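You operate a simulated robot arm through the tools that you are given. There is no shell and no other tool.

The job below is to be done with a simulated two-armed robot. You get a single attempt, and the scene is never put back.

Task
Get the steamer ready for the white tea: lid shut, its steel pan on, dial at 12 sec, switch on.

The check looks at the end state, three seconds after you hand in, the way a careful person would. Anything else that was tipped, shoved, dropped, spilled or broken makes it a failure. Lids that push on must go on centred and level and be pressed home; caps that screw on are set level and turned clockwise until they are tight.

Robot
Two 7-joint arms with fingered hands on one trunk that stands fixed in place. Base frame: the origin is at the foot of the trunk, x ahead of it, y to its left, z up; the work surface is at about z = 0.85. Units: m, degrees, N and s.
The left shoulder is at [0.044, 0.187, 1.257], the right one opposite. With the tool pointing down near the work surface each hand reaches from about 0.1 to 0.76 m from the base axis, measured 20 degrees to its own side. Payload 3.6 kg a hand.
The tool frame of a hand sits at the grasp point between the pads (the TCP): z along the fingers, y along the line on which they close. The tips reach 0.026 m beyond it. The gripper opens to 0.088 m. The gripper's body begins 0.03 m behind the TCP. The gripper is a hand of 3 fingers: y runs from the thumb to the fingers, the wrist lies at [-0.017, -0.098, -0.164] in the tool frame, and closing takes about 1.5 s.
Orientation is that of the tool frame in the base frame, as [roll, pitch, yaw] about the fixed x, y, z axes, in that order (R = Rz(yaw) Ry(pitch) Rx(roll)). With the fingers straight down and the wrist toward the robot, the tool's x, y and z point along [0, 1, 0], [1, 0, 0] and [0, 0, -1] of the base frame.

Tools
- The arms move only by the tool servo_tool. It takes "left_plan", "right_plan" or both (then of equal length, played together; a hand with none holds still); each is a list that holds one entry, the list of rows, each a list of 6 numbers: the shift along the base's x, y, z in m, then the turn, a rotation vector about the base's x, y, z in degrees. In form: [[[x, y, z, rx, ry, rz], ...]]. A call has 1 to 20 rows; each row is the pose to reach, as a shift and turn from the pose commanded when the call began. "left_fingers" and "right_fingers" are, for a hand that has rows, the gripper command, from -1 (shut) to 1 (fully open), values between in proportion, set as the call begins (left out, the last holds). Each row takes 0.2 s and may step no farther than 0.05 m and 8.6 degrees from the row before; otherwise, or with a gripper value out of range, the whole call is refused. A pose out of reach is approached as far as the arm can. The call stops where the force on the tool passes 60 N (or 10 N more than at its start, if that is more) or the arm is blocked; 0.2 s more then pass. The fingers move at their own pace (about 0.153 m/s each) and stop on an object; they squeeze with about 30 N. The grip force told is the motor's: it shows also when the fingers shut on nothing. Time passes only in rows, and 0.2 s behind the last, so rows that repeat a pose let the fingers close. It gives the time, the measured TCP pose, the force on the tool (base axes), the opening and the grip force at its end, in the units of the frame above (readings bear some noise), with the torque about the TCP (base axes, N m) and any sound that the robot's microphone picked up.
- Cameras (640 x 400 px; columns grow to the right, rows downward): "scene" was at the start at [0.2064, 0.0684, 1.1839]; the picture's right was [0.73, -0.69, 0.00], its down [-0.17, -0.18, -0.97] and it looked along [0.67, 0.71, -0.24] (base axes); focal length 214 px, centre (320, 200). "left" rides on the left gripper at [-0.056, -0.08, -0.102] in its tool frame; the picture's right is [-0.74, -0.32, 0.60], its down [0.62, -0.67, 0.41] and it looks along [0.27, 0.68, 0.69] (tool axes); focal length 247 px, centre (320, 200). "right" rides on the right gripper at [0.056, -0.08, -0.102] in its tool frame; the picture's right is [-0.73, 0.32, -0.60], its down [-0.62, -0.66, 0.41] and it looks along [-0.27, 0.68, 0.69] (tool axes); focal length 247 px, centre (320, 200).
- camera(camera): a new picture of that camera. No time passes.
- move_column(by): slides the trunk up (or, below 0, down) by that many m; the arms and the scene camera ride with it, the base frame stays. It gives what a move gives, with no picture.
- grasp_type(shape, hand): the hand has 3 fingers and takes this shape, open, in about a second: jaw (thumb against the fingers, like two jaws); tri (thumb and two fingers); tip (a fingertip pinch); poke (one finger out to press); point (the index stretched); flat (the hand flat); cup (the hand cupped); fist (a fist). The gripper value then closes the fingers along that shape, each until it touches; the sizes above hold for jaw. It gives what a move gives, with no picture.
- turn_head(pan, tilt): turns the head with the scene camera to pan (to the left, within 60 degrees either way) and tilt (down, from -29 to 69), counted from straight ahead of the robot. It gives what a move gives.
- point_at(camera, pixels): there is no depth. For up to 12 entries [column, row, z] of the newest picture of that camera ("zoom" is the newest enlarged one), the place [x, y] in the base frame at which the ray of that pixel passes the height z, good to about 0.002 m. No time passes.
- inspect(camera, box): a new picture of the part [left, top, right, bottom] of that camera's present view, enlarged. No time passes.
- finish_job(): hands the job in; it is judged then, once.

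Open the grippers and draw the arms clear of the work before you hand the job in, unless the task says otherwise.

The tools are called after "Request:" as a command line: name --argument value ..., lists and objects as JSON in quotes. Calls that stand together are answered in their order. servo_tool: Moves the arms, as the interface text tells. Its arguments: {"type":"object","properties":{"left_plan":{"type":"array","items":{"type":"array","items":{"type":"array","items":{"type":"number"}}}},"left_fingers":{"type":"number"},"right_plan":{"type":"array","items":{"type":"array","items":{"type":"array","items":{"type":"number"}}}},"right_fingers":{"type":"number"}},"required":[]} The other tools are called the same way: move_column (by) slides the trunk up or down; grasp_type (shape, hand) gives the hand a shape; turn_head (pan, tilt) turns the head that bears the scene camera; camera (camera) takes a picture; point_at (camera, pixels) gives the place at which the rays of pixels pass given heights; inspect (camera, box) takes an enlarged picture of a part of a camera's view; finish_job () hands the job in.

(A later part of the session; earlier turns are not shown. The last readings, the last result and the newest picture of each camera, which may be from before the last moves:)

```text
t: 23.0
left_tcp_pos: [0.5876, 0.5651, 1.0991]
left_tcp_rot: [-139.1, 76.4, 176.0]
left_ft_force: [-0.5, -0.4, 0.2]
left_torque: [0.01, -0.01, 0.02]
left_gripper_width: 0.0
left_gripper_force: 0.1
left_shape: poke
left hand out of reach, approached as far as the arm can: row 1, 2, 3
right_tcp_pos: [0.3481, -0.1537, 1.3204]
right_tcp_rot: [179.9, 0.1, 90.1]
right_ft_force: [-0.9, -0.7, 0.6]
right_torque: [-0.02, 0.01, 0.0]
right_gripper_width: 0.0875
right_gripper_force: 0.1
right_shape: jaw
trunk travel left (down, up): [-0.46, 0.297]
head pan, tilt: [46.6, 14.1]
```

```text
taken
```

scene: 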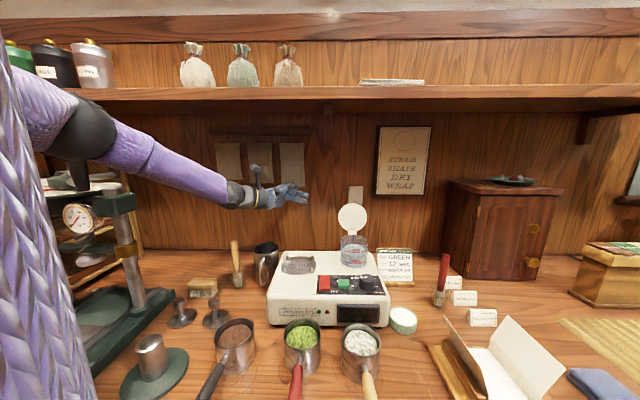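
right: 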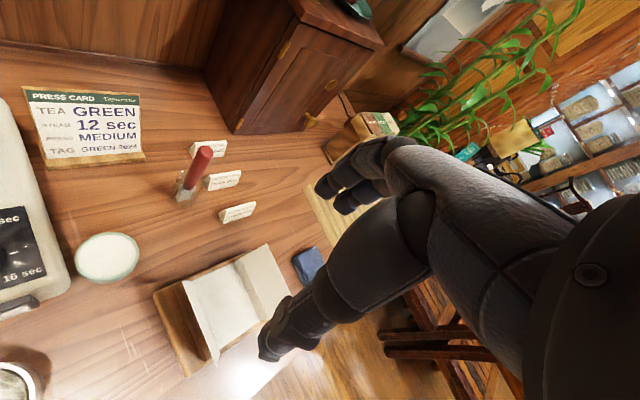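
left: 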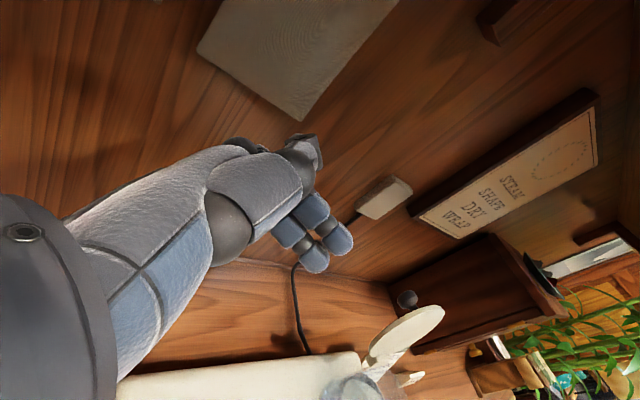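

From the left camera I see the lid nearly edge-on, from (372,362) to (440,312), leaning back about 17°. The fingertips at (325,255) are on the wall side of it. I'll shift slightly back and down, then slide along the steamer's right in stages.

Request:
servo_tool --left_plan '[[[0.005, 0.005, -0.005, 0, 0, 0], [0.01, 0.01, -0.01, 0, 0, 0], [0.02, 0.0, -0.012, 0, 0, 0], [0.03, -0.01, -0.014, 0, 0, 0], [0.04, -0.02, -0.016, 0, 0, 0], [0.05, -0.03, -0.018, 0, 0, 0]]]'

Request:
camera --camera "left"

Request:
inspect --camera "scene" --box '[230, 160, 400, 300]'

```text
t: 24.4
left_tcp_pos: [0.6351, 0.5346, 1.0809]
left_tcp_rot: [-139.3, 76.4, 175.9]
left_ft_force: [0.0, -0.3, -0.2]
left_torque: [0.01, 0.01, -0.02]
left_gripper_width: 0.0
left_gripper_force: 0.0
left_shape: poke
right_tcp_pos: [0.3466, -0.1522, 1.3209]
right_tcp_rot: [-180.0, -0.1, 90.0]
right_ft_force: [-0.6, 0.8, 0.2]
right_torque: [0.02, 0.01, 0.0]
right_gripper_width: 0.0877
right_gripper_force: 0.0
right_shape: jaw
trunk travel left (down, up): [-0.46, 0.297]
head pan, tilt: [46.6, 14.1]
```

```text
taken
```

left: 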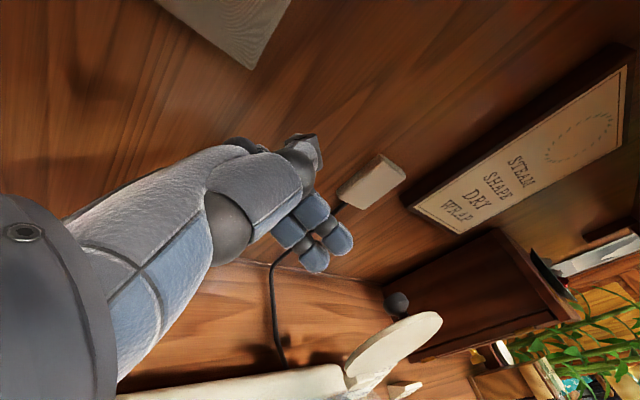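

```text
2.86 times, centred on (315, 230) of scene
```

zoom: 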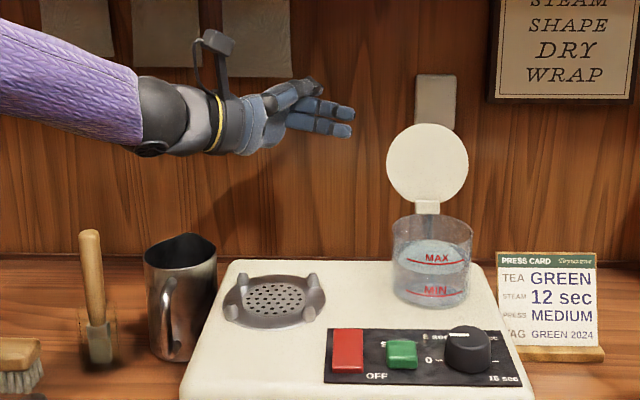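

The fingertips (zoom ~(340,118)) are level with the lid's top and about 3 cm to its left. I'll lower 2 cm, then slide right so the tips overlap behind the lid.

Request:
servo_tool --left_plan '[[[0.0, 0.0, -0.012, 0, 0, 0], [0.0, 0.0, -0.022, 0, 0, 0], [0.007, -0.007, -0.022, 0, 0, 0], [0.014, -0.014, -0.022, 0, 0, 0], [0.021, -0.021, -0.022, 0, 0, 0], [0.028, -0.028, -0.022, 0, 0, 0], [0.034, -0.034, -0.022, 0, 0, 0]]]'

Request:
camera --camera "left"

Request:
inspect --camera "scene" --box '[230, 160, 400, 300]'

```text
t: 26.0
left_tcp_pos: [0.6711, 0.5015, 1.0586]
left_tcp_rot: [-139.2, 76.5, 175.9]
left_ft_force: [0.4, 0.5, 0.2]
left_torque: [0.01, 0.01, 0.01]
left_gripper_width: 0.0
left_gripper_force: 0.0
left_shape: poke
right_tcp_pos: [0.3458, -0.1538, 1.3218]
right_tcp_rot: [180.0, 0.0, 90.0]
right_ft_force: [-0.4, 0.1, 0.4]
right_torque: [-0.02, -0.01, -0.01]
right_gripper_width: 0.088
right_gripper_force: 0.1
right_shape: jaw
trunk travel left (down, up): [-0.46, 0.297]
head pan, tilt: [46.6, 14.1]
```

```text
taken
```

left: 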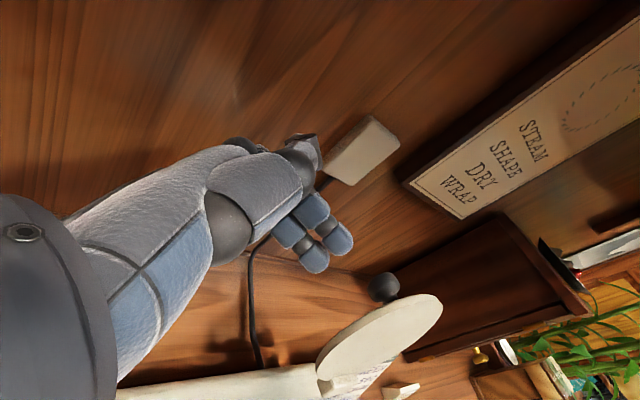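

```text
2.86 times, centred on (315, 230) of scene
```

zoom: 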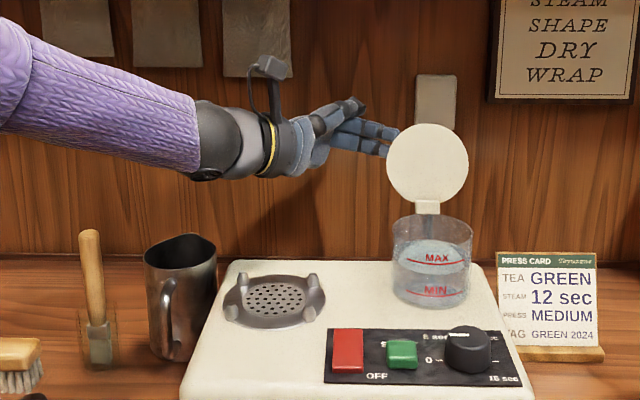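

The tips are just disappearing behind the lid's left edge (zoom ~(388,145)). I'll go 2 cm further right and slightly lower, then check.

Request:
servo_tool --left_plan '[[[0.005, -0.005, -0.005, 0, 0, 0], [0.01, -0.01, -0.01, 0, 0, 0], [0.015, -0.015, -0.01, 0, 0, 0]]]'

Request:
inspect --camera "left" --box '[220, 160, 480, 400]'

Request:
inspect --camera "scene" --box '[290, 170, 400, 260]'

```text
t: 26.8
left_tcp_pos: [0.6861, 0.4865, 1.0488]
left_tcp_rot: [-139.1, 76.5, 175.9]
left_ft_force: [-0.3, -0.2, -0.7]
left_torque: [0.01, -0.03, 0.01]
left_gripper_width: 0.0
left_gripper_force: 0.0
left_shape: poke
right_tcp_pos: [0.3467, -0.1532, 1.3202]
right_tcp_rot: [180.0, 0.1, 89.9]
right_ft_force: [0.4, 0.0, 0.1]
right_torque: [0.01, 0.01, -0.01]
right_gripper_width: 0.0881
right_gripper_force: 0.1
right_shape: jaw
trunk travel left (down, up): [-0.46, 0.297]
head pan, tilt: [46.6, 14.1]
```

```text
1.67 times, centred on (350, 280) of left
```

zoom: 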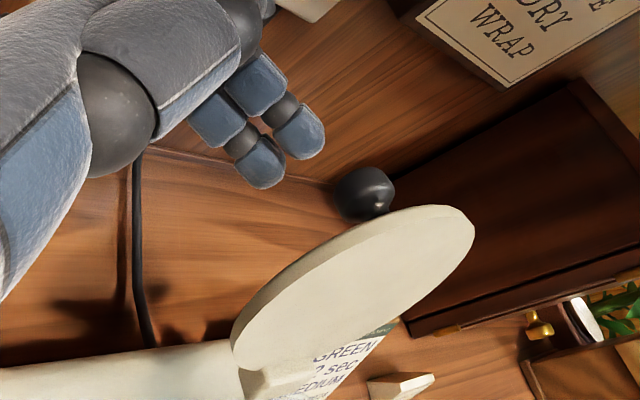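

```text
4.44 times, centred on (345, 215) of scene
```

zoom: 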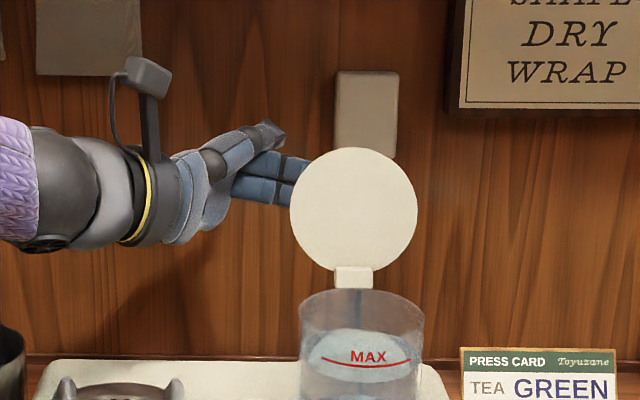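

The fingers are behind the lid. There is a dark knob on the lid's outer face at about (365,190), so I'll back off 1 cm sideways to stay clear of it, then pull toward the robot.

Request:
servo_tool --left_plan '[[[-0.009, 0.009, 0.008, 0, 0, 0], [-0.016, 0.002, 0.008, 0, 0, 0], [-0.023, -0.005, 0.008, 0, 0, 0], [-0.03, -0.012, 0.008, 0, 0, 0], [-0.037, -0.019, 0.008, 0, 0, 0]]]'

Request:
inspect --camera "left" --box '[220, 160, 480, 400]'

Request:
inspect --camera "scene" --box '[290, 170, 400, 260]'

```text
t: 28.0
left_tcp_pos: [0.6472, 0.4681, 1.0577]
left_tcp_rot: [-139.1, 76.5, 176.1]
left_ft_force: [0.1, 0.3, 0.2]
left_torque: [-0.02, -0.02, -0.03]
left_gripper_width: 0.0001
left_gripper_force: 0.0
left_shape: poke
right_tcp_pos: [0.3463, -0.1532, 1.3203]
right_tcp_rot: [-179.9, 0.1, 89.9]
right_ft_force: [0.1, 0.5, -0.1]
right_torque: [0.01, -0.05, 0.03]
right_gripper_width: 0.0878
right_gripper_force: 0.0
right_shape: jaw
trunk travel left (down, up): [-0.46, 0.297]
head pan, tilt: [46.6, 14.1]
```

```text
1.67 times, centred on (350, 280) of left
```

zoom: 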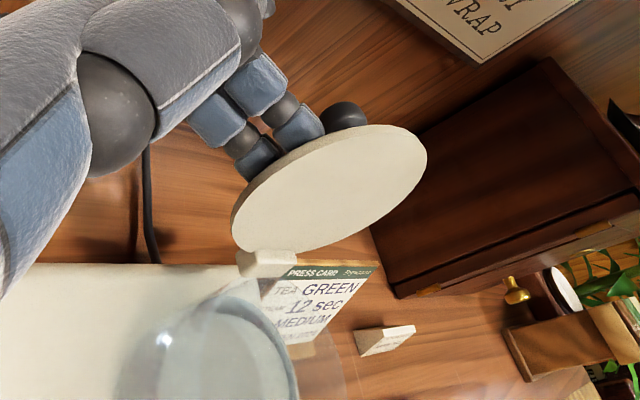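

```text
4.44 times, centred on (345, 215) of scene
```

zoom: 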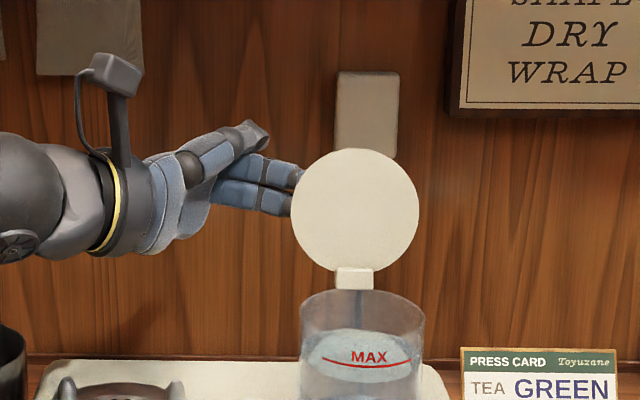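

The tips are now just behind the lid and clear of the knob. I'll keep pulling toward the robot while watching the force.

Request:
servo_tool --left_plan '[[[-0.002, -0.008, 0, 0, 0, 0], [-0.007, -0.013, 0, 0, 0, 0], [-0.012, -0.018, 0, 0, 0, 0], [-0.017, -0.023, 0, 0, 0, 0], [-0.022, -0.028, 0, 0, 0, 0]]]'

Request:
inspect --camera "left" --box '[220, 160, 480, 400]'

Request:
inspect --camera "scene" --box '[290, 170, 400, 260]'

```text
t: 29.2
left_tcp_pos: [0.6266, 0.4399, 1.0565]
left_tcp_rot: [-139.2, 76.6, 175.9]
left_ft_force: [0.1, -0.4, 0.0]
left_torque: [-0.04, 0.0, -0.01]
left_gripper_width: 0.0
left_gripper_force: 0.1
left_shape: poke
right_tcp_pos: [0.3472, -0.1522, 1.3204]
right_tcp_rot: [-179.9, 0.0, 90.0]
right_ft_force: [-0.1, -0.3, 0.5]
right_torque: [0.01, 0.01, -0.05]
right_gripper_width: 0.0878
right_gripper_force: 0.1
right_shape: jaw
trunk travel left (down, up): [-0.46, 0.297]
head pan, tilt: [46.6, 14.1]
```

```text
1.67 times, centred on (350, 280) of left
```

zoom: 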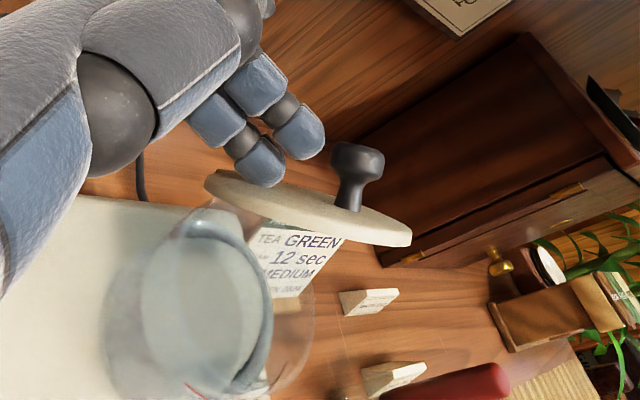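

```text
4.44 times, centred on (345, 215) of scene
```

zoom: 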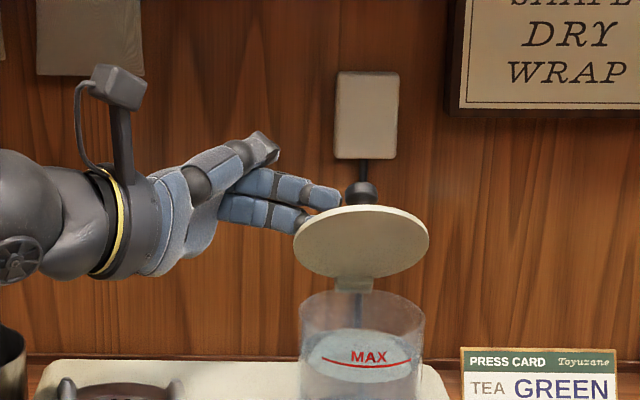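

The lid is coming over, now leaning well forward with the fingertips on its outer face. I'll continue forward and down.

Request:
servo_tool --left_plan '[[[-0.005, -0.005, -0.004, 0, 0, 0], [-0.01, -0.01, -0.008, 0, 0, 0], [-0.013, -0.013, -0.013, 0, 0, 0], [-0.015, -0.015, -0.018, 0, 0, 0]]]'

Request:
inspect --camera "left" --box '[220, 160, 480, 400]'

Request:
inspect --camera "scene" --box '[290, 170, 400, 260]'

```text
t: 30.2
left_tcp_pos: [0.6121, 0.4225, 1.0387]
left_tcp_rot: [-139.1, 76.5, 176.1]
left_ft_force: [-0.8, -1.1, -0.5]
left_torque: [0.01, 0.02, -0.05]
left_gripper_width: 0.0002
left_gripper_force: 0.1
left_shape: poke
right_tcp_pos: [0.3463, -0.1534, 1.32]
right_tcp_rot: [180.0, -0.1, 90.0]
right_ft_force: [0.2, 0.3, 0.6]
right_torque: [-0.03, 0.0, 0.04]
right_gripper_width: 0.088
right_gripper_force: 0.0
right_shape: jaw
trunk travel left (down, up): [-0.46, 0.297]
head pan, tilt: [46.6, 14.1]
```

```text
1.67 times, centred on (350, 280) of left
```

zoom: 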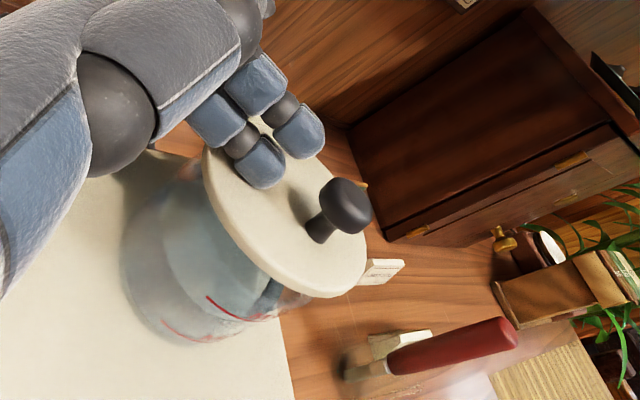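

```text
4.44 times, centred on (345, 215) of scene
```

zoom: 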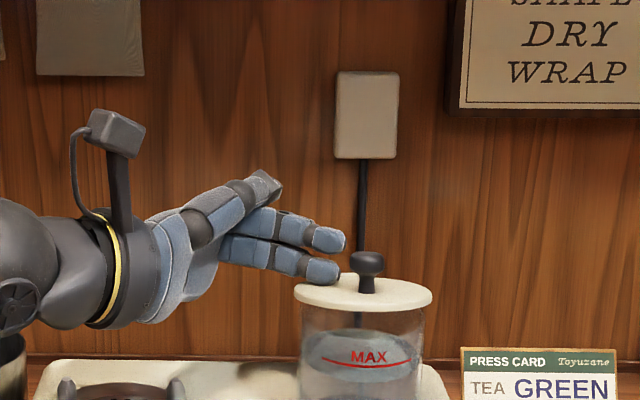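

The lid is down on the tank, maybe not fully seated. I'll press down in small steps and read the force.

Request:
servo_tool --left_plan '[[[-0.005, -0.005, -0.003, 0, 0, 0], [-0.01, -0.01, -0.005, 0, 0, 0], [-0.01, -0.01, -0.007, 0, 0, 0]]]'

Request:
inspect --camera "scene" --box '[290, 170, 400, 260]'

```text
t: 31.0
left_tcp_pos: [0.6013, 0.4131, 1.0327]
left_tcp_rot: [-138.7, 76.5, 176.4]
left_ft_force: [0.0, -0.7, 0.4]
left_torque: [0.0, 0.01, 0.03]
left_gripper_width: 0.0003
left_gripper_force: 0.1
left_shape: poke
right_tcp_pos: [0.3468, -0.155, 1.3197]
right_tcp_rot: [-180.0, 0.0, 90.0]
right_ft_force: [-0.3, 0.0, 0.7]
right_torque: [0.0, 0.02, -0.01]
right_gripper_width: 0.088
right_gripper_force: 0.1
right_shape: jaw
trunk travel left (down, up): [-0.46, 0.297]
head pan, tilt: [46.6, 14.1]
```

```text
4.44 times, centred on (345, 215) of scene
```

zoom: 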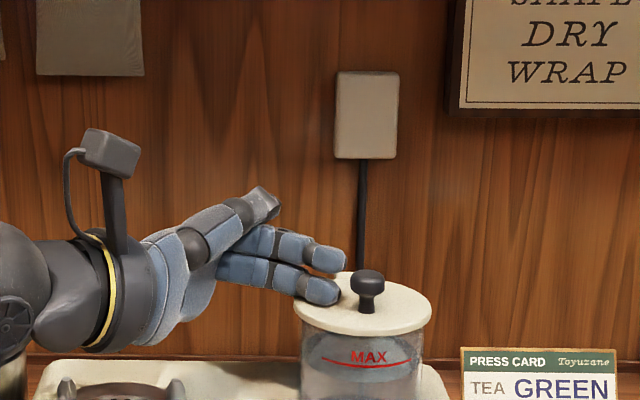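

The lid followed down a bit further with no force yet. I'll press on in 3 mm steps until it is firm.

Request:
servo_tool --left_plan '[[[0, 0, -0.003, 0, 0, 0], [0, 0, -0.006, 0, 0, 0], [0, 0, -0.009, 0, 0, 0]]]'

Request:
inspect --camera "scene" --box '[290, 170, 400, 260]'

```text
t: 31.8
left_tcp_pos: [0.6021, 0.4139, 1.0286]
left_tcp_rot: [-138.8, 77.2, 176.3]
left_ft_force: [0.3, 3.7, 15.3]
left_torque: [0.0, -0.14, 0.03]
left_gripper_width: 0.0
left_gripper_force: 0.0
left_shape: poke
right_tcp_pos: [0.3444, -0.1529, 1.3209]
right_tcp_rot: [179.8, -0.1, 89.9]
right_ft_force: [-0.1, 0.5, -0.1]
right_torque: [0.0, -0.02, 0.02]
right_gripper_width: 0.0877
right_gripper_force: 0.1
right_shape: jaw
trunk travel left (down, up): [-0.46, 0.297]
head pan, tilt: [46.6, 14.1]
```

```text
4.44 times, centred on (345, 215) of scene
```

zoom: 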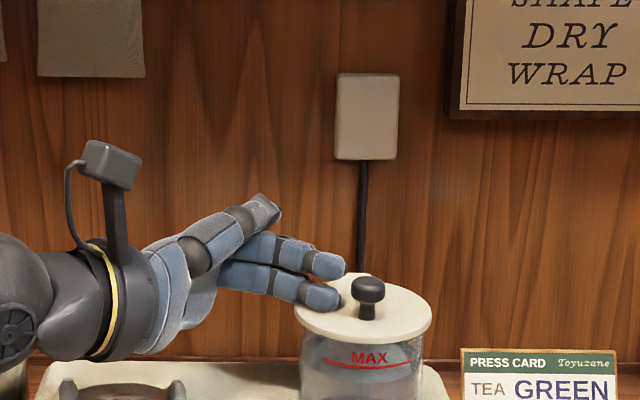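

The contact force is a firm 15 N, so the lid is seated. I'll lift off, slide left and check that the lid stays closed.

Request:
servo_tool --left_plan '[[[0, 0, 0.015, 0, 0, 0], [0, 0, 0.04, 0, 0, 0], [-0.02, 0.02, 0.06, 0, 0, 0], [-0.05, 0.04, 0.08, 0, 0, 0], [-0.08, 0.06, 0.1, 0, 0, 0]]]'

Request:
inspect --camera "scene" --box '[290, 200, 400, 290]'

Request:
camera --camera "left"

```text
t: 33.0
left_tcp_pos: [0.5214, 0.4745, 1.1234]
left_tcp_rot: [-139.0, 76.6, 176.1]
left_ft_force: [0.0, -0.2, -0.2]
left_torque: [-0.01, 0.03, 0.01]
left_gripper_width: 0.0
left_gripper_force: 0.2
left_shape: poke
right_tcp_pos: [0.3456, -0.1529, 1.321]
right_tcp_rot: [179.9, 0.1, 90.0]
right_ft_force: [-0.7, -0.7, -0.1]
right_torque: [0.01, -0.03, -0.01]
right_gripper_width: 0.0878
right_gripper_force: 0.2
right_shape: jaw
trunk travel left (down, up): [-0.46, 0.297]
head pan, tilt: [46.6, 14.1]
```

```text
4.44 times, centred on (345, 245) of scene
```

zoom: 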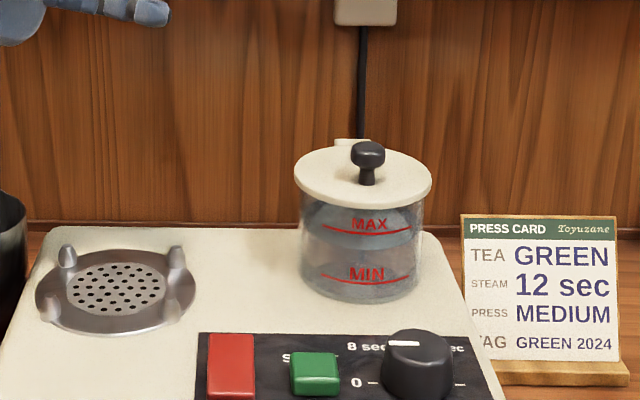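

```text
taken
```

left: 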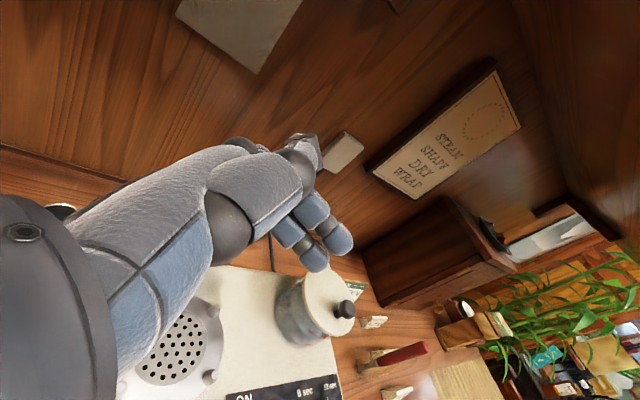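

The lid is shut and level. Next I'll bring the hand back to fingers-down, clear of the steamer, so I can locate the red rocker precisely.

Request:
servo_tool --left_plan '[[[-0.01, -0.0125, 0.006, 6.1, 5.14, -0.68], [-0.02, -0.025, 0.012, 12.2, 10.28, -1.36], [-0.03, -0.0375, 0.018, 18.3, 15.42, -2.04], [-0.04, -0.05, 0.024, 24.4, 20.56, -2.72], [-0.05, -0.0625, 0.03, 30.5, 25.7, -3.4], [-0.06, -0.075, 0.036, 36.6, 30.84, -4.08], [-0.07, -0.0875, 0.04, 42.7, 35.98, -4.76], [-0.08, -0.1, 0.04, 48.8, 41.12, -5.44], [-0.09, -0.1125, 0.04, 54.9, 46.26, -6.12], [-0.1, -0.125, 0.04, 61, 51.4, -6.8]]]'

Request:
camera --camera "left"

Request:
camera --camera "scene"

```text
t: 35.2
left_tcp_pos: [0.4203, 0.3489, 1.1627]
left_tcp_rot: [179.8, 0.0, 135.1]
left_ft_force: [-0.7, -0.5, -0.2]
left_torque: [0.01, 0.0, 0.01]
left_gripper_width: 0.0
left_gripper_force: 0.0
left_shape: poke
right_tcp_pos: [0.3466, -0.1537, 1.3213]
right_tcp_rot: [180.0, -0.1, 90.0]
right_ft_force: [0.7, -0.2, 0.6]
right_torque: [-0.02, 0.02, 0.03]
right_gripper_width: 0.0878
right_gripper_force: 0.1
right_shape: jaw
trunk travel left (down, up): [-0.46, 0.297]
head pan, tilt: [46.6, 14.1]
```

```text
taken
```

left: 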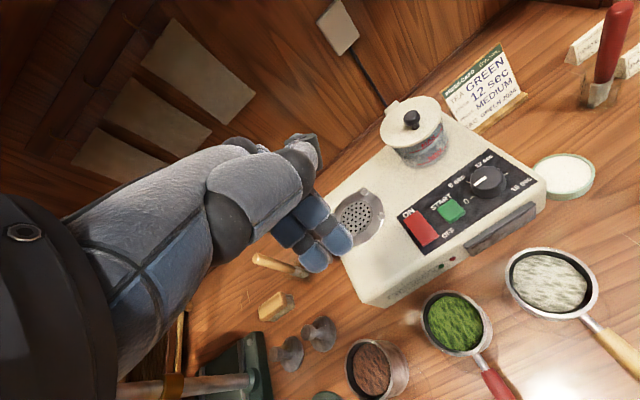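

```text
taken
```

scene: 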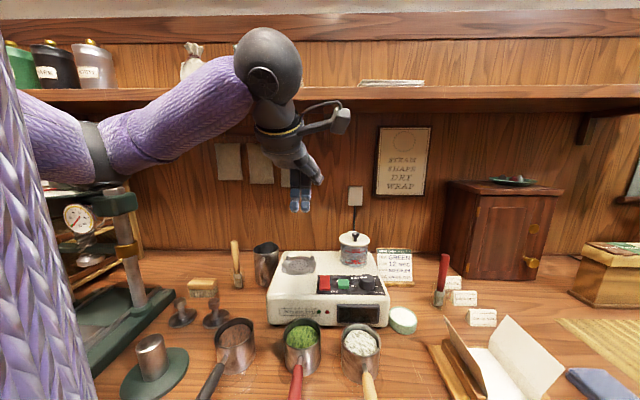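

Tool-down again. I'll zoom in on the rocker near (420,228) for its edges and tilt.

Request:
inspect --camera "left" --box '[390, 195, 470, 255]'

Request:
inspect --camera "scene" --box '[305, 265, 365, 305]'

```text
6.67 times, centred on (430, 225) of left
```

zoom: 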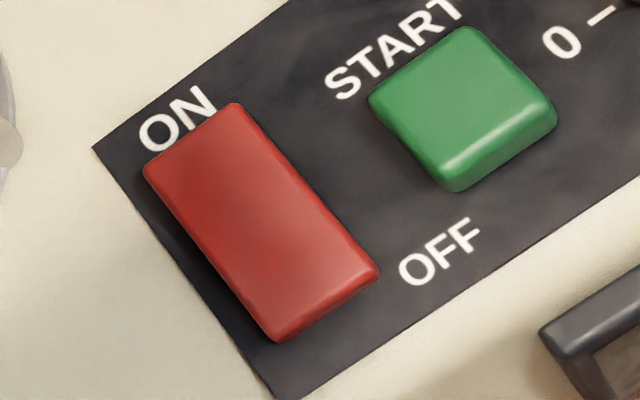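

```text
10.00 times, centred on (335, 285) of scene
```

zoom: 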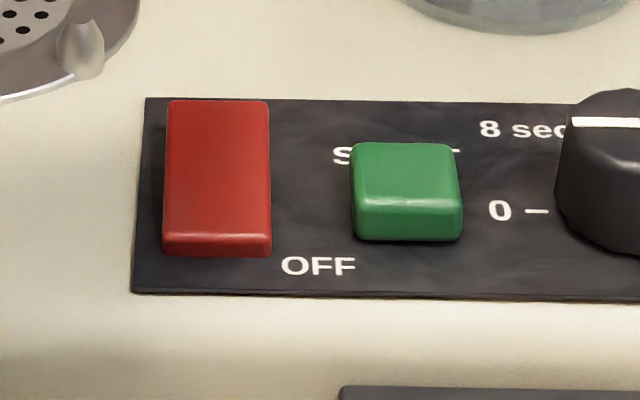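

I'll project the rocker's corners from the scene zoom, then again from the left zoom for triangulation.

Request:
point_at --camera "zoom" --pixels '[[167, 101, 0.95], [268, 101, 0.95], [163, 235, 0.95], [271, 235, 0.95], [163, 256, 0.94], [271, 256, 0.94], [352, 200, 0.95], [462, 200, 0.95], [145, 98, 0.94], [133, 292, 0.94]]'

Request:
inspect --camera "left" --box '[390, 195, 470, 255]'

Request:
point_at --camera "zoom" --pixels '[[147, 168, 0.95], [238, 104, 0.95], [275, 335, 0.95], [378, 272, 0.95], [280, 342, 0.94], [380, 282, 0.94], [372, 105, 0.95], [445, 185, 0.95], [93, 146, 0.94]]'

```text
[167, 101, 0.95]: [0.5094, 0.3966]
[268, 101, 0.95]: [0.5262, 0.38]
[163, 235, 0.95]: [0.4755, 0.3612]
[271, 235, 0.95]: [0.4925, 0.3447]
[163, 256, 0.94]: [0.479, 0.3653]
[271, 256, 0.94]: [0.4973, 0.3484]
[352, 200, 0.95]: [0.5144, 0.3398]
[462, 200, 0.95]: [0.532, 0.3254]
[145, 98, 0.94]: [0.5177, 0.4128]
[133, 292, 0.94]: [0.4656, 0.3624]
```

```text
6.67 times, centred on (430, 225) of left
```

zoom: 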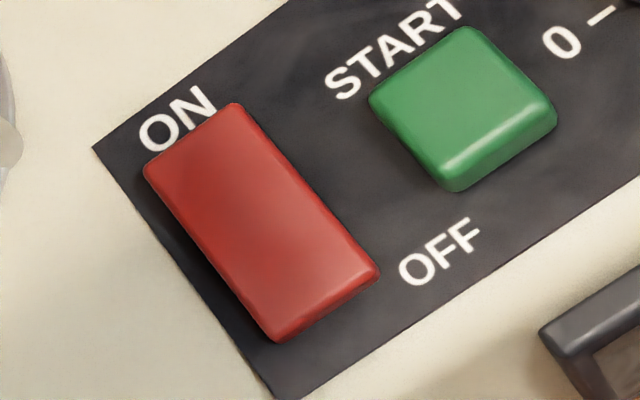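

```text
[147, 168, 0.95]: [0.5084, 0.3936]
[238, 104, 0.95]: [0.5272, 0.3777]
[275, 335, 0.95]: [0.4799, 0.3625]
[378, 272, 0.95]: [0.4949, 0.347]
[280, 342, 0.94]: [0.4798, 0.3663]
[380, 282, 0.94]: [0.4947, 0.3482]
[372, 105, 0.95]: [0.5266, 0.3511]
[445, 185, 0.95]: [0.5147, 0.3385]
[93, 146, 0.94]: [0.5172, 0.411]
```

The rocker is 0.0445 × 0.0245 m. Its rear (ON) end middle is at (0.518,0.386) and its raised top is near z≈0.95. Before pressing I'll check exactly where the fingertips are relative to the TCP, which I compute at scene pixel (298,195).

Request:
inspect --camera "scene" --box '[270, 170, 330, 220]'

Request:
point_at --camera "zoom" --pixels '[[320, 200, 1.13]]'

Request:
inspect --camera "left" --box '[290, 180, 370, 280]'

```text
8.00 times, centred on (300, 195) of scene
```

zoom: 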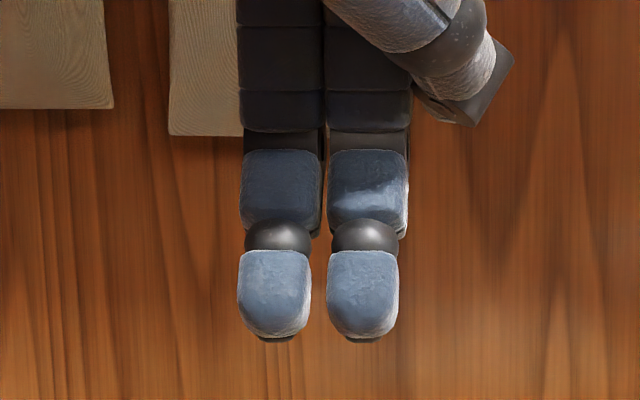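

```text
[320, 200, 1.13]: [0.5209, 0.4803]
```

```text
4.00 times, centred on (330, 230) of left
```

zoom: 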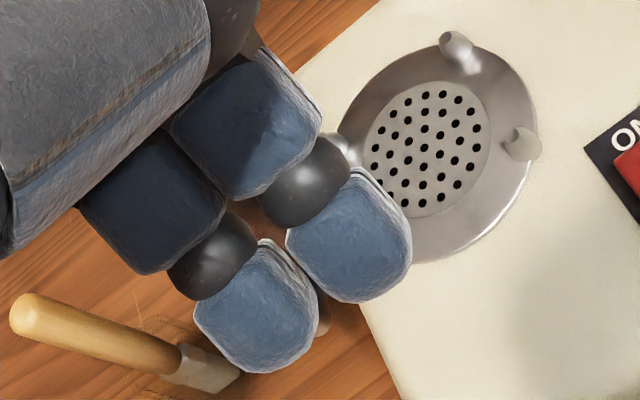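

The fingertip pair is centred under the TCP and about 0.03 below it. I'll move over the rocker's rear end and stop with the tips about 2 cm above it.

Request:
servo_tool --left_plan '[[[0.03, 0.01, -0.02, 0, 0, 0], [0.06, 0.02, -0.04, 0, 0, 0], [0.0875, 0.032, -0.07, 0, 0, 0], [0.0875, 0.032, -0.11, 0, 0, 0], [0.0875, 0.032, -0.145, 0, 0, 0], [0.0875, 0.032, -0.162, 0, 0, 0]]]'

Request:
inspect --camera "scene" --box '[285, 240, 375, 310]'

Request:
inspect --camera "left" --box '[270, 180, 450, 300]'

```text
t: 36.6
left_tcp_pos: [0.5083, 0.3817, 1.0013]
left_tcp_rot: [179.9, 0.1, 134.9]
left_ft_force: [-0.6, 0.6, 0.5]
left_torque: [0.0, -0.03, 0.02]
left_gripper_width: 0.0001
left_gripper_force: 0.0
left_shape: poke
right_tcp_pos: [0.3455, -0.1528, 1.3207]
right_tcp_rot: [-180.0, 0.0, 90.0]
right_ft_force: [0.4, 0.1, -0.2]
right_torque: [0.02, -0.01, -0.02]
right_gripper_width: 0.0879
right_gripper_force: 0.1
right_shape: jaw
trunk travel left (down, up): [-0.46, 0.297]
head pan, tilt: [46.6, 14.1]
```

```text
5.71 times, centred on (330, 275) of scene
```

zoom: 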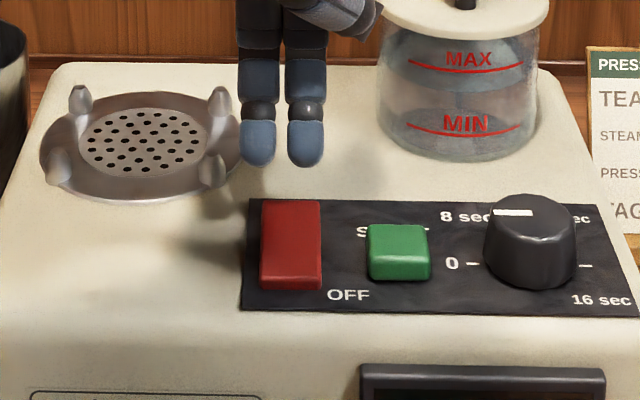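

```text
3.33 times, centred on (360, 240) of left
```

zoom: 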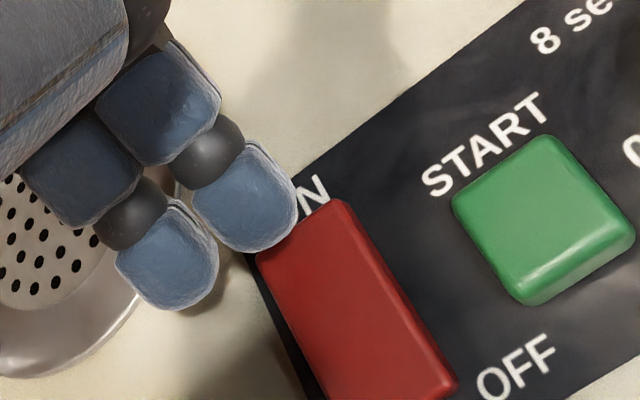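

The tips sit over the rear end of the rocker, slightly to its left. I'll shift 4 mm right and go down in small steps, watching force and sound.

Request:
servo_tool --left_plan '[[[0.003, -0.003, 0, 0, 0, 0], [0.003, -0.003, -0.006, 0, 0, 0], [0.003, -0.003, -0.012, 0, 0, 0], [0.003, -0.003, -0.016, 0, 0, 0], [0.003, -0.003, -0.02, 0, 0, 0], [0.003, -0.003, -0.023, 0, 0, 0]]]'

Request:
inspect --camera "scene" --box '[285, 240, 375, 310]'

Request:
inspect --camera "left" --box '[270, 180, 450, 300]'

```text
t: 38.0
left_tcp_pos: [0.5118, 0.3791, 0.9793]
left_tcp_rot: [179.9, 0.2, 135.1]
left_ft_force: [-0.1, -0.6, 1.0]
left_torque: [0.02, 0.01, 0.0]
left_gripper_width: 0.0
left_gripper_force: 0.0
left_shape: poke
right_tcp_pos: [0.3459, -0.153, 1.3201]
right_tcp_rot: [180.0, 0.0, 90.0]
right_ft_force: [0.3, -0.8, -0.9]
right_torque: [0.0, 0.0, 0.0]
right_gripper_width: 0.0877
right_gripper_force: 0.0
right_shape: jaw
trunk travel left (down, up): [-0.46, 0.297]
head pan, tilt: [46.6, 14.1]
```

```text
5.71 times, centred on (330, 275) of scene
```

zoom: 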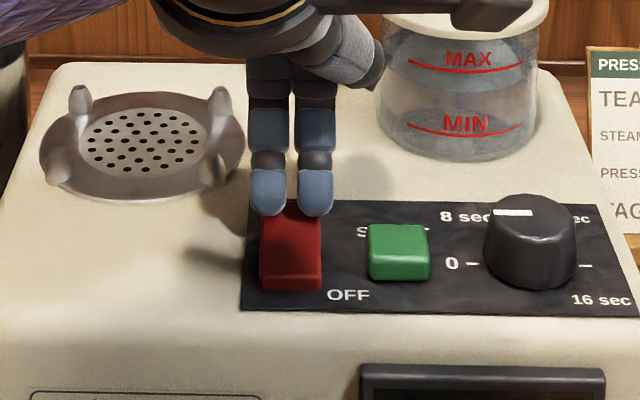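

```text
3.33 times, centred on (360, 240) of left
```

zoom: 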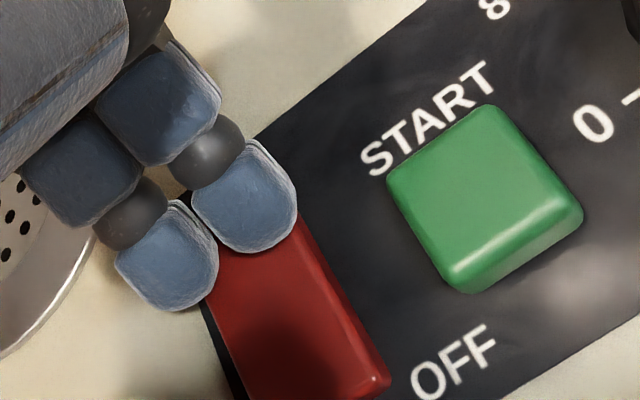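

The tips straddle the rocker's rear end and are just touching (1 N). I'll press down further in small increments.

Request:
servo_tool --left_plan '[[[0, 0, -0.003, 0, 0, 0], [0, 0, -0.006, 0, 0, 0], [0, 0, -0.006, 0, 0, 0]]]'

Request:
inspect --camera "scene" --box '[285, 240, 375, 310]'

```text
t: 38.8
left_tcp_pos: [0.513, 0.3782, 0.9755]
left_tcp_rot: [179.4, 0.4, 135.1]
left_ft_force: [0.3, 4.0, 18.9]
left_torque: [0.17, 0.11, 0.0]
left_gripper_width: 0.0001
left_gripper_force: 0.0
left_shape: poke
right_tcp_pos: [0.3447, -0.1541, 1.3205]
right_tcp_rot: [179.9, -0.1, 90.1]
right_ft_force: [0.2, 0.4, -0.2]
right_torque: [-0.02, -0.01, 0.01]
right_gripper_width: 0.088
right_gripper_force: 0.1
right_shape: jaw
trunk travel left (down, up): [-0.46, 0.297]
head pan, tilt: [46.6, 14.1]
```

```text
5.71 times, centred on (330, 275) of scene
```

zoom: 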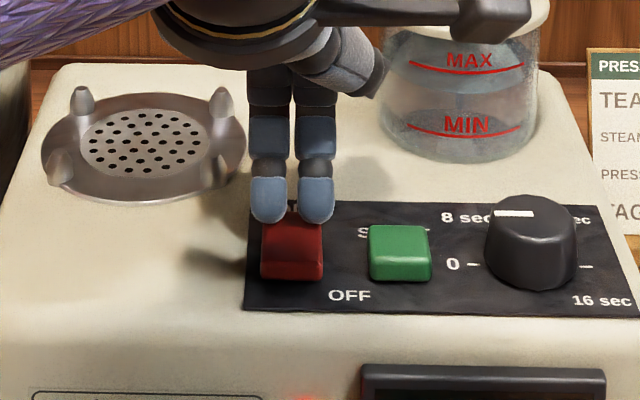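

The rocker has tipped to ON (its front edge is now raised) and a red lamp glows at the bottom. I'll lift off and confirm.

Request:
servo_tool --left_plan '[[[0, 0, 0.01, 0, 0, 0], [0, 0, 0.03, 0, 0, 0], [0, 0, 0.06, 0, 0, 0], [-0.02, -0.0, 0.1, 0, 0, 0], [-0.05, 0.01, 0.14, 0, 0, 0], [-0.08, 0.02, 0.17, 0, 0, 0]]]'

Request:
inspect --camera "scene" --box '[260, 230, 400, 340]'

Request:
inspect --camera "left" --box '[320, 120, 600, 320]'

```text
refused: row 5 steps farther than a row can; nothing moved
```

```text
3.64 times, centred on (330, 285) of scene
```

zoom: 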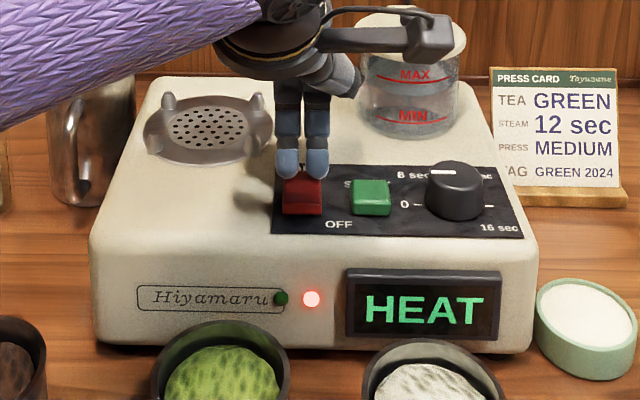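

```text
2.00 times, centred on (460, 220) of left
```

zoom: 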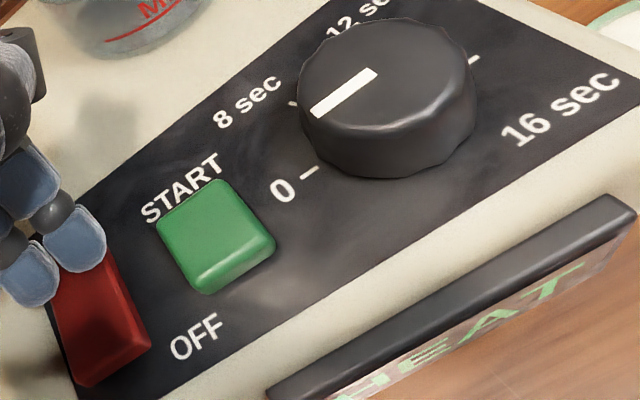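

The display reads HEAT, so the switch is on. The retreat was refused because one row was too long, so I'll resend it with smaller steps.

Request:
servo_tool --left_plan '[[[0, 0, 0.01, 0, 0, 0], [0, 0, 0.03, 0, 0, 0], [0, 0, 0.06, 0, 0, 0], [-0.01, 0.0, 0.09, 0, 0, 0], [-0.03, 0.005, 0.12, 0, 0, 0], [-0.06, 0.01, 0.14, 0, 0, 0], [-0.08, 0.02, 0.16, 0, 0, 0]]]'

Request:
camera --camera "scene"

Request:
inspect --camera "left" --box '[380, 130, 560, 270]'

```text
t: 40.4
left_tcp_pos: [0.4336, 0.3959, 1.1319]
left_tcp_rot: [179.9, 0.1, 134.9]
left_ft_force: [0.1, -0.9, -0.4]
left_torque: [0.02, -0.01, 0.01]
left_gripper_width: 0.0
left_gripper_force: 0.0
left_shape: poke
right_tcp_pos: [0.3453, -0.1538, 1.3194]
right_tcp_rot: [180.0, 0.0, 89.9]
right_ft_force: [-1.1, -0.3, 0.2]
right_torque: [0.0, -0.01, 0.0]
right_gripper_width: 0.0878
right_gripper_force: 0.0
right_shape: jaw
trunk travel left (down, up): [-0.46, 0.297]
head pan, tilt: [46.6, 14.1]
```

```text
taken
```

scene: 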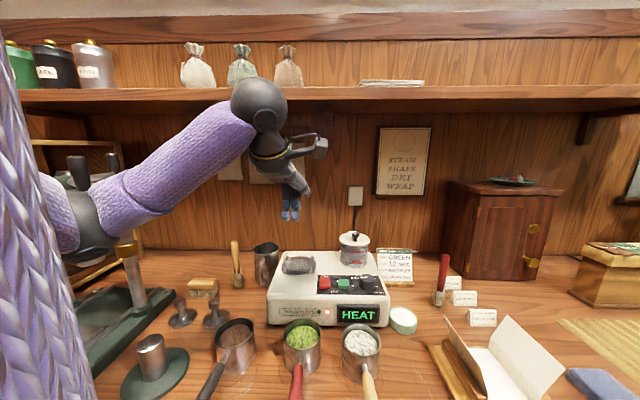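

```text
2.86 times, centred on (470, 200) of left
```

zoom: 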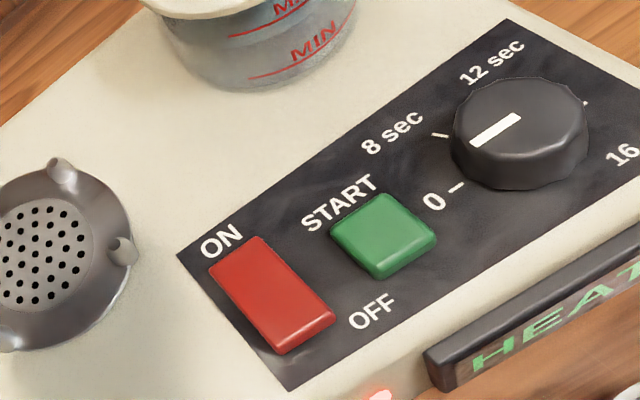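

The switch is on and the lid is shut. Now for the dial: I'll set the left hand to jaw and move over the knob at (0.567,0.301), with the fingers turned to avoid both the tank and the START button.

Request:
grasp_type --hand "left" --shape "jaw"

Request:
servo_tool --left_plan '[[[0.027, -0.019, 0.0, 0, 0, -3], [0.054, -0.038, 0.0, 0, 0, -6], [0.081, -0.057, 0.0, 0, 0, -9], [0.107, -0.076, 0.0, 0, 0, -12], [0.1334, -0.0946, 0.0, 0, 0, -15], [0.1334, -0.0946, -0.04, 0, 0, -15], [0.1334, -0.0946, -0.08, 0, 0, -15]]]' --left_fingers 0.35

Request:
inspect --camera "scene" --box '[300, 210, 420, 310]'

Request:
camera --camera "left"

```text
t: 41.3
left_tcp_pos: [0.4324, 0.3967, 1.1316]
left_tcp_rot: [179.9, 0.2, 135.0]
left_ft_force: [0.4, 0.0, -0.4]
left_torque: [-0.04, -0.02, 0.0]
left_gripper_width: 0.0879
left_gripper_force: 0.0
left_shape: jaw
right_tcp_pos: [0.3466, -0.1537, 1.3205]
right_tcp_rot: [-179.9, -0.1, 89.9]
right_ft_force: [-0.9, -0.2, -0.1]
right_torque: [-0.02, -0.01, 0.02]
right_gripper_width: 0.0879
right_gripper_force: 0.1
right_shape: jaw
trunk travel left (down, up): [-0.46, 0.297]
head pan, tilt: [46.6, 14.1]
```

```text
t: 42.9
left_tcp_pos: [0.5652, 0.3043, 1.051]
left_tcp_rot: [179.8, 0.2, 119.9]
left_ft_force: [-0.3, 0.1, -0.4]
left_torque: [0.0, 0.02, 0.0]
left_gripper_width: 0.0598
left_gripper_force: 0.0
left_shape: jaw
right_tcp_pos: [0.3468, -0.1538, 1.3199]
right_tcp_rot: [-180.0, 0.1, 90.0]
right_ft_force: [0.6, -0.5, -0.5]
right_torque: [-0.04, -0.01, 0.02]
right_gripper_width: 0.0879
right_gripper_force: 0.0
right_shape: jaw
trunk travel left (down, up): [-0.46, 0.297]
head pan, tilt: [46.6, 14.1]
```

```text
4.00 times, centred on (360, 260) of scene
```

zoom: 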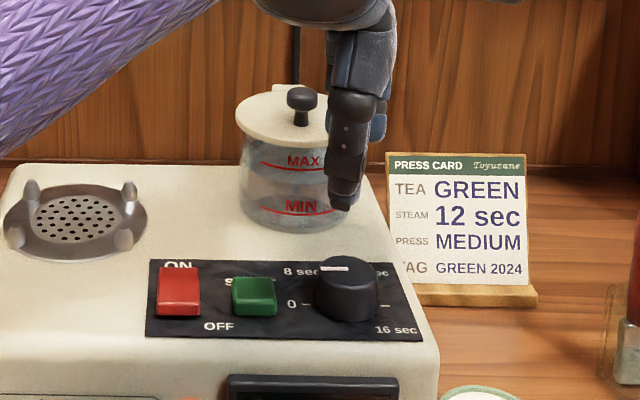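

```text
taken
```

left: 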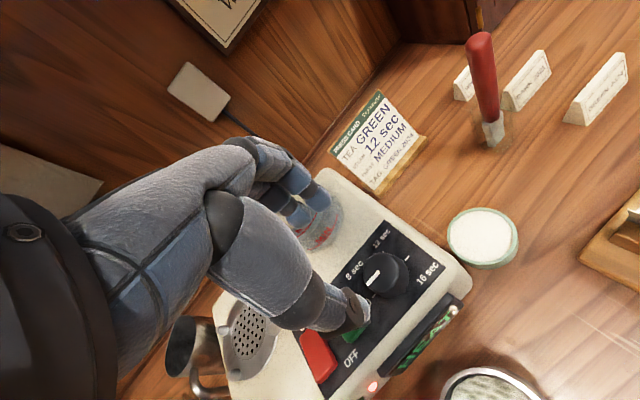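

The hand is above the knob. I'll re-measure the dial ticks from this nearer view in case the steamer moved when I pressed the switch.

Request:
inspect --camera "left" --box '[330, 225, 440, 325]'

```text
4.00 times, centred on (385, 275) of left
```

zoom: 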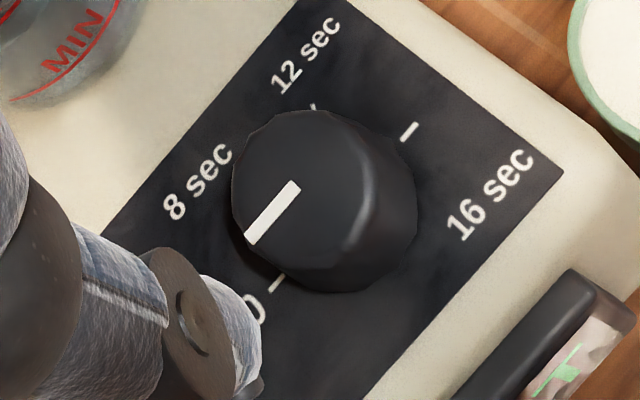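

Request:
point_at --camera "zoom" --pixels '[[277, 286, 0.94], [409, 132, 0.94], [312, 106, 0.94], [295, 183, 0.962], [248, 242, 0.962], [305, 195, 0.962], [320, 200, 0.955], [563, 171, 0.94]]'

```text
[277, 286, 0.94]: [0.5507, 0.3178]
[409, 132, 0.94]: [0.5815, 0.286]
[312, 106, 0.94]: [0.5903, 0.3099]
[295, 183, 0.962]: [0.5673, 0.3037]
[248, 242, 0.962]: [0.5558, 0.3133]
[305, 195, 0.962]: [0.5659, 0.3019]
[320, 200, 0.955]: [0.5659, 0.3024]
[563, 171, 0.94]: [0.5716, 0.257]
```

The dial hasn't moved; its centre is (0.566,0.302). I'll lower the open jaws around the knob until the tips are just above the panel.

Request:
servo_tool --left_plan '[[[0.001, -0.002, -0.03, 0, 0, 0], [0.001, -0.002, -0.055, 0, 0, 0], [0.001, -0.002, -0.068, 0, 0, 0], [0.001, -0.002, -0.076, 0, 0, 0]]]' --left_fingers 0.35

Request:
inspect --camera "scene" --box '[300, 210, 420, 310]'

Request:
inspect --camera "left" --box '[240, 160, 440, 340]'

```text
t: 43.9
left_tcp_pos: [0.566, 0.3016, 0.9763]
left_tcp_rot: [179.9, 0.3, 120.0]
left_ft_force: [-0.7, 0.1, -0.3]
left_torque: [0.0, -0.02, 0.01]
left_gripper_width: 0.0599
left_gripper_force: 0.1
left_shape: jaw
right_tcp_pos: [0.3475, -0.1528, 1.3208]
right_tcp_rot: [-180.0, 0.1, 90.0]
right_ft_force: [0.6, -0.2, -0.5]
right_torque: [-0.01, 0.0, -0.03]
right_gripper_width: 0.0878
right_gripper_force: 0.1
right_shape: jaw
trunk travel left (down, up): [-0.46, 0.297]
head pan, tilt: [46.6, 14.1]
```

```text
4.00 times, centred on (360, 260) of scene
```

zoom: 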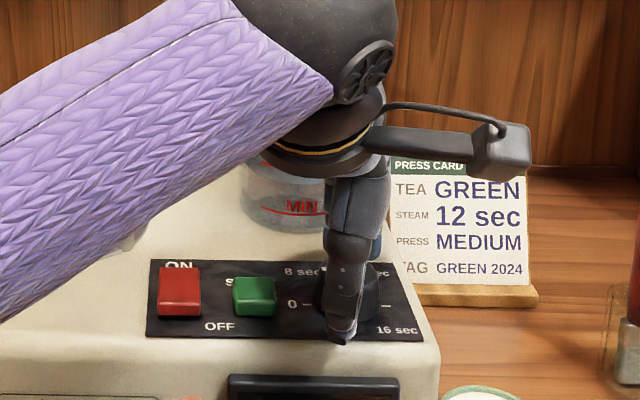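

```text
2.22 times, centred on (340, 250) of left
```

zoom: 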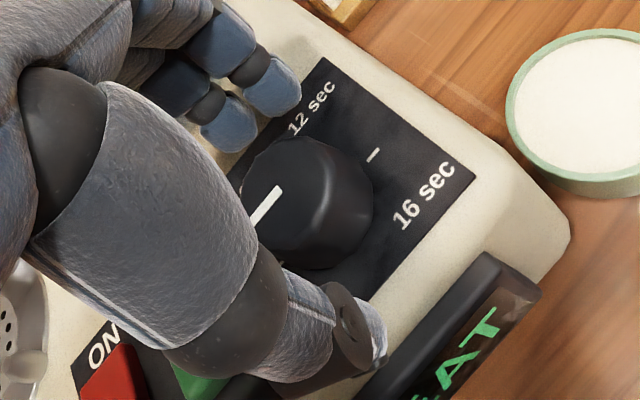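

The thumb and fingers straddle the knob with no contact. I'll close on it.

Request:
servo_tool --left_plan '[[[0, 0, 0, 0, 0, 0], [0, 0, 0, 0, 0, 0], [0, 0, 0, 0, 0, 0], [0, 0, 0, 0, 0, 0], [0, 0, 0, 0, 0, 0], [0, 0, 0, 0, 0, 0], [0, 0, 0, 0, 0, 0]]]' --left_fingers -1

Request:
inspect --camera "scene" --box '[300, 210, 420, 310]'

Request:
inspect --camera "left" --box '[240, 160, 440, 340]'

```text
t: 45.5
left_tcp_pos: [0.566, 0.3009, 0.9761]
left_tcp_rot: [179.8, 0.1, 120.1]
left_ft_force: [0.5, -1.9, -0.3]
left_torque: [-0.05, -0.01, 0.0]
left_gripper_width: 0.0247
left_gripper_force: 29.9
left_shape: jaw
right_tcp_pos: [0.3464, -0.153, 1.3209]
right_tcp_rot: [-180.0, 0.1, 90.0]
right_ft_force: [0.0, 0.5, 0.1]
right_torque: [-0.01, -0.05, 0.02]
right_gripper_width: 0.088
right_gripper_force: 0.1
right_shape: jaw
trunk travel left (down, up): [-0.46, 0.297]
head pan, tilt: [46.6, 14.1]
```

```text
4.00 times, centred on (360, 260) of scene
```

zoom: 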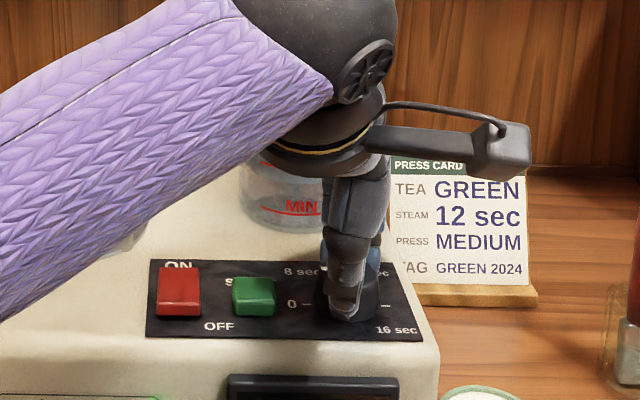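

```text
2.22 times, centred on (340, 250) of left
```

zoom: 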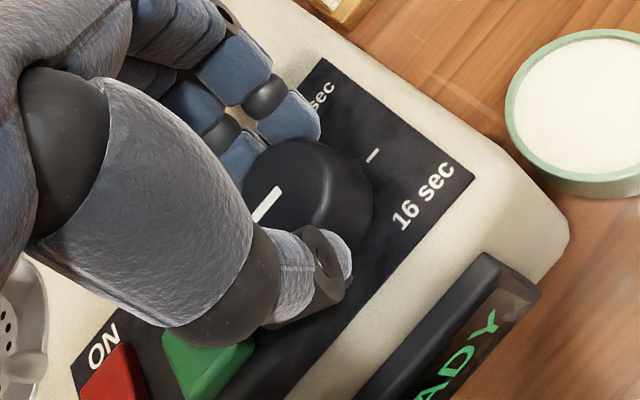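

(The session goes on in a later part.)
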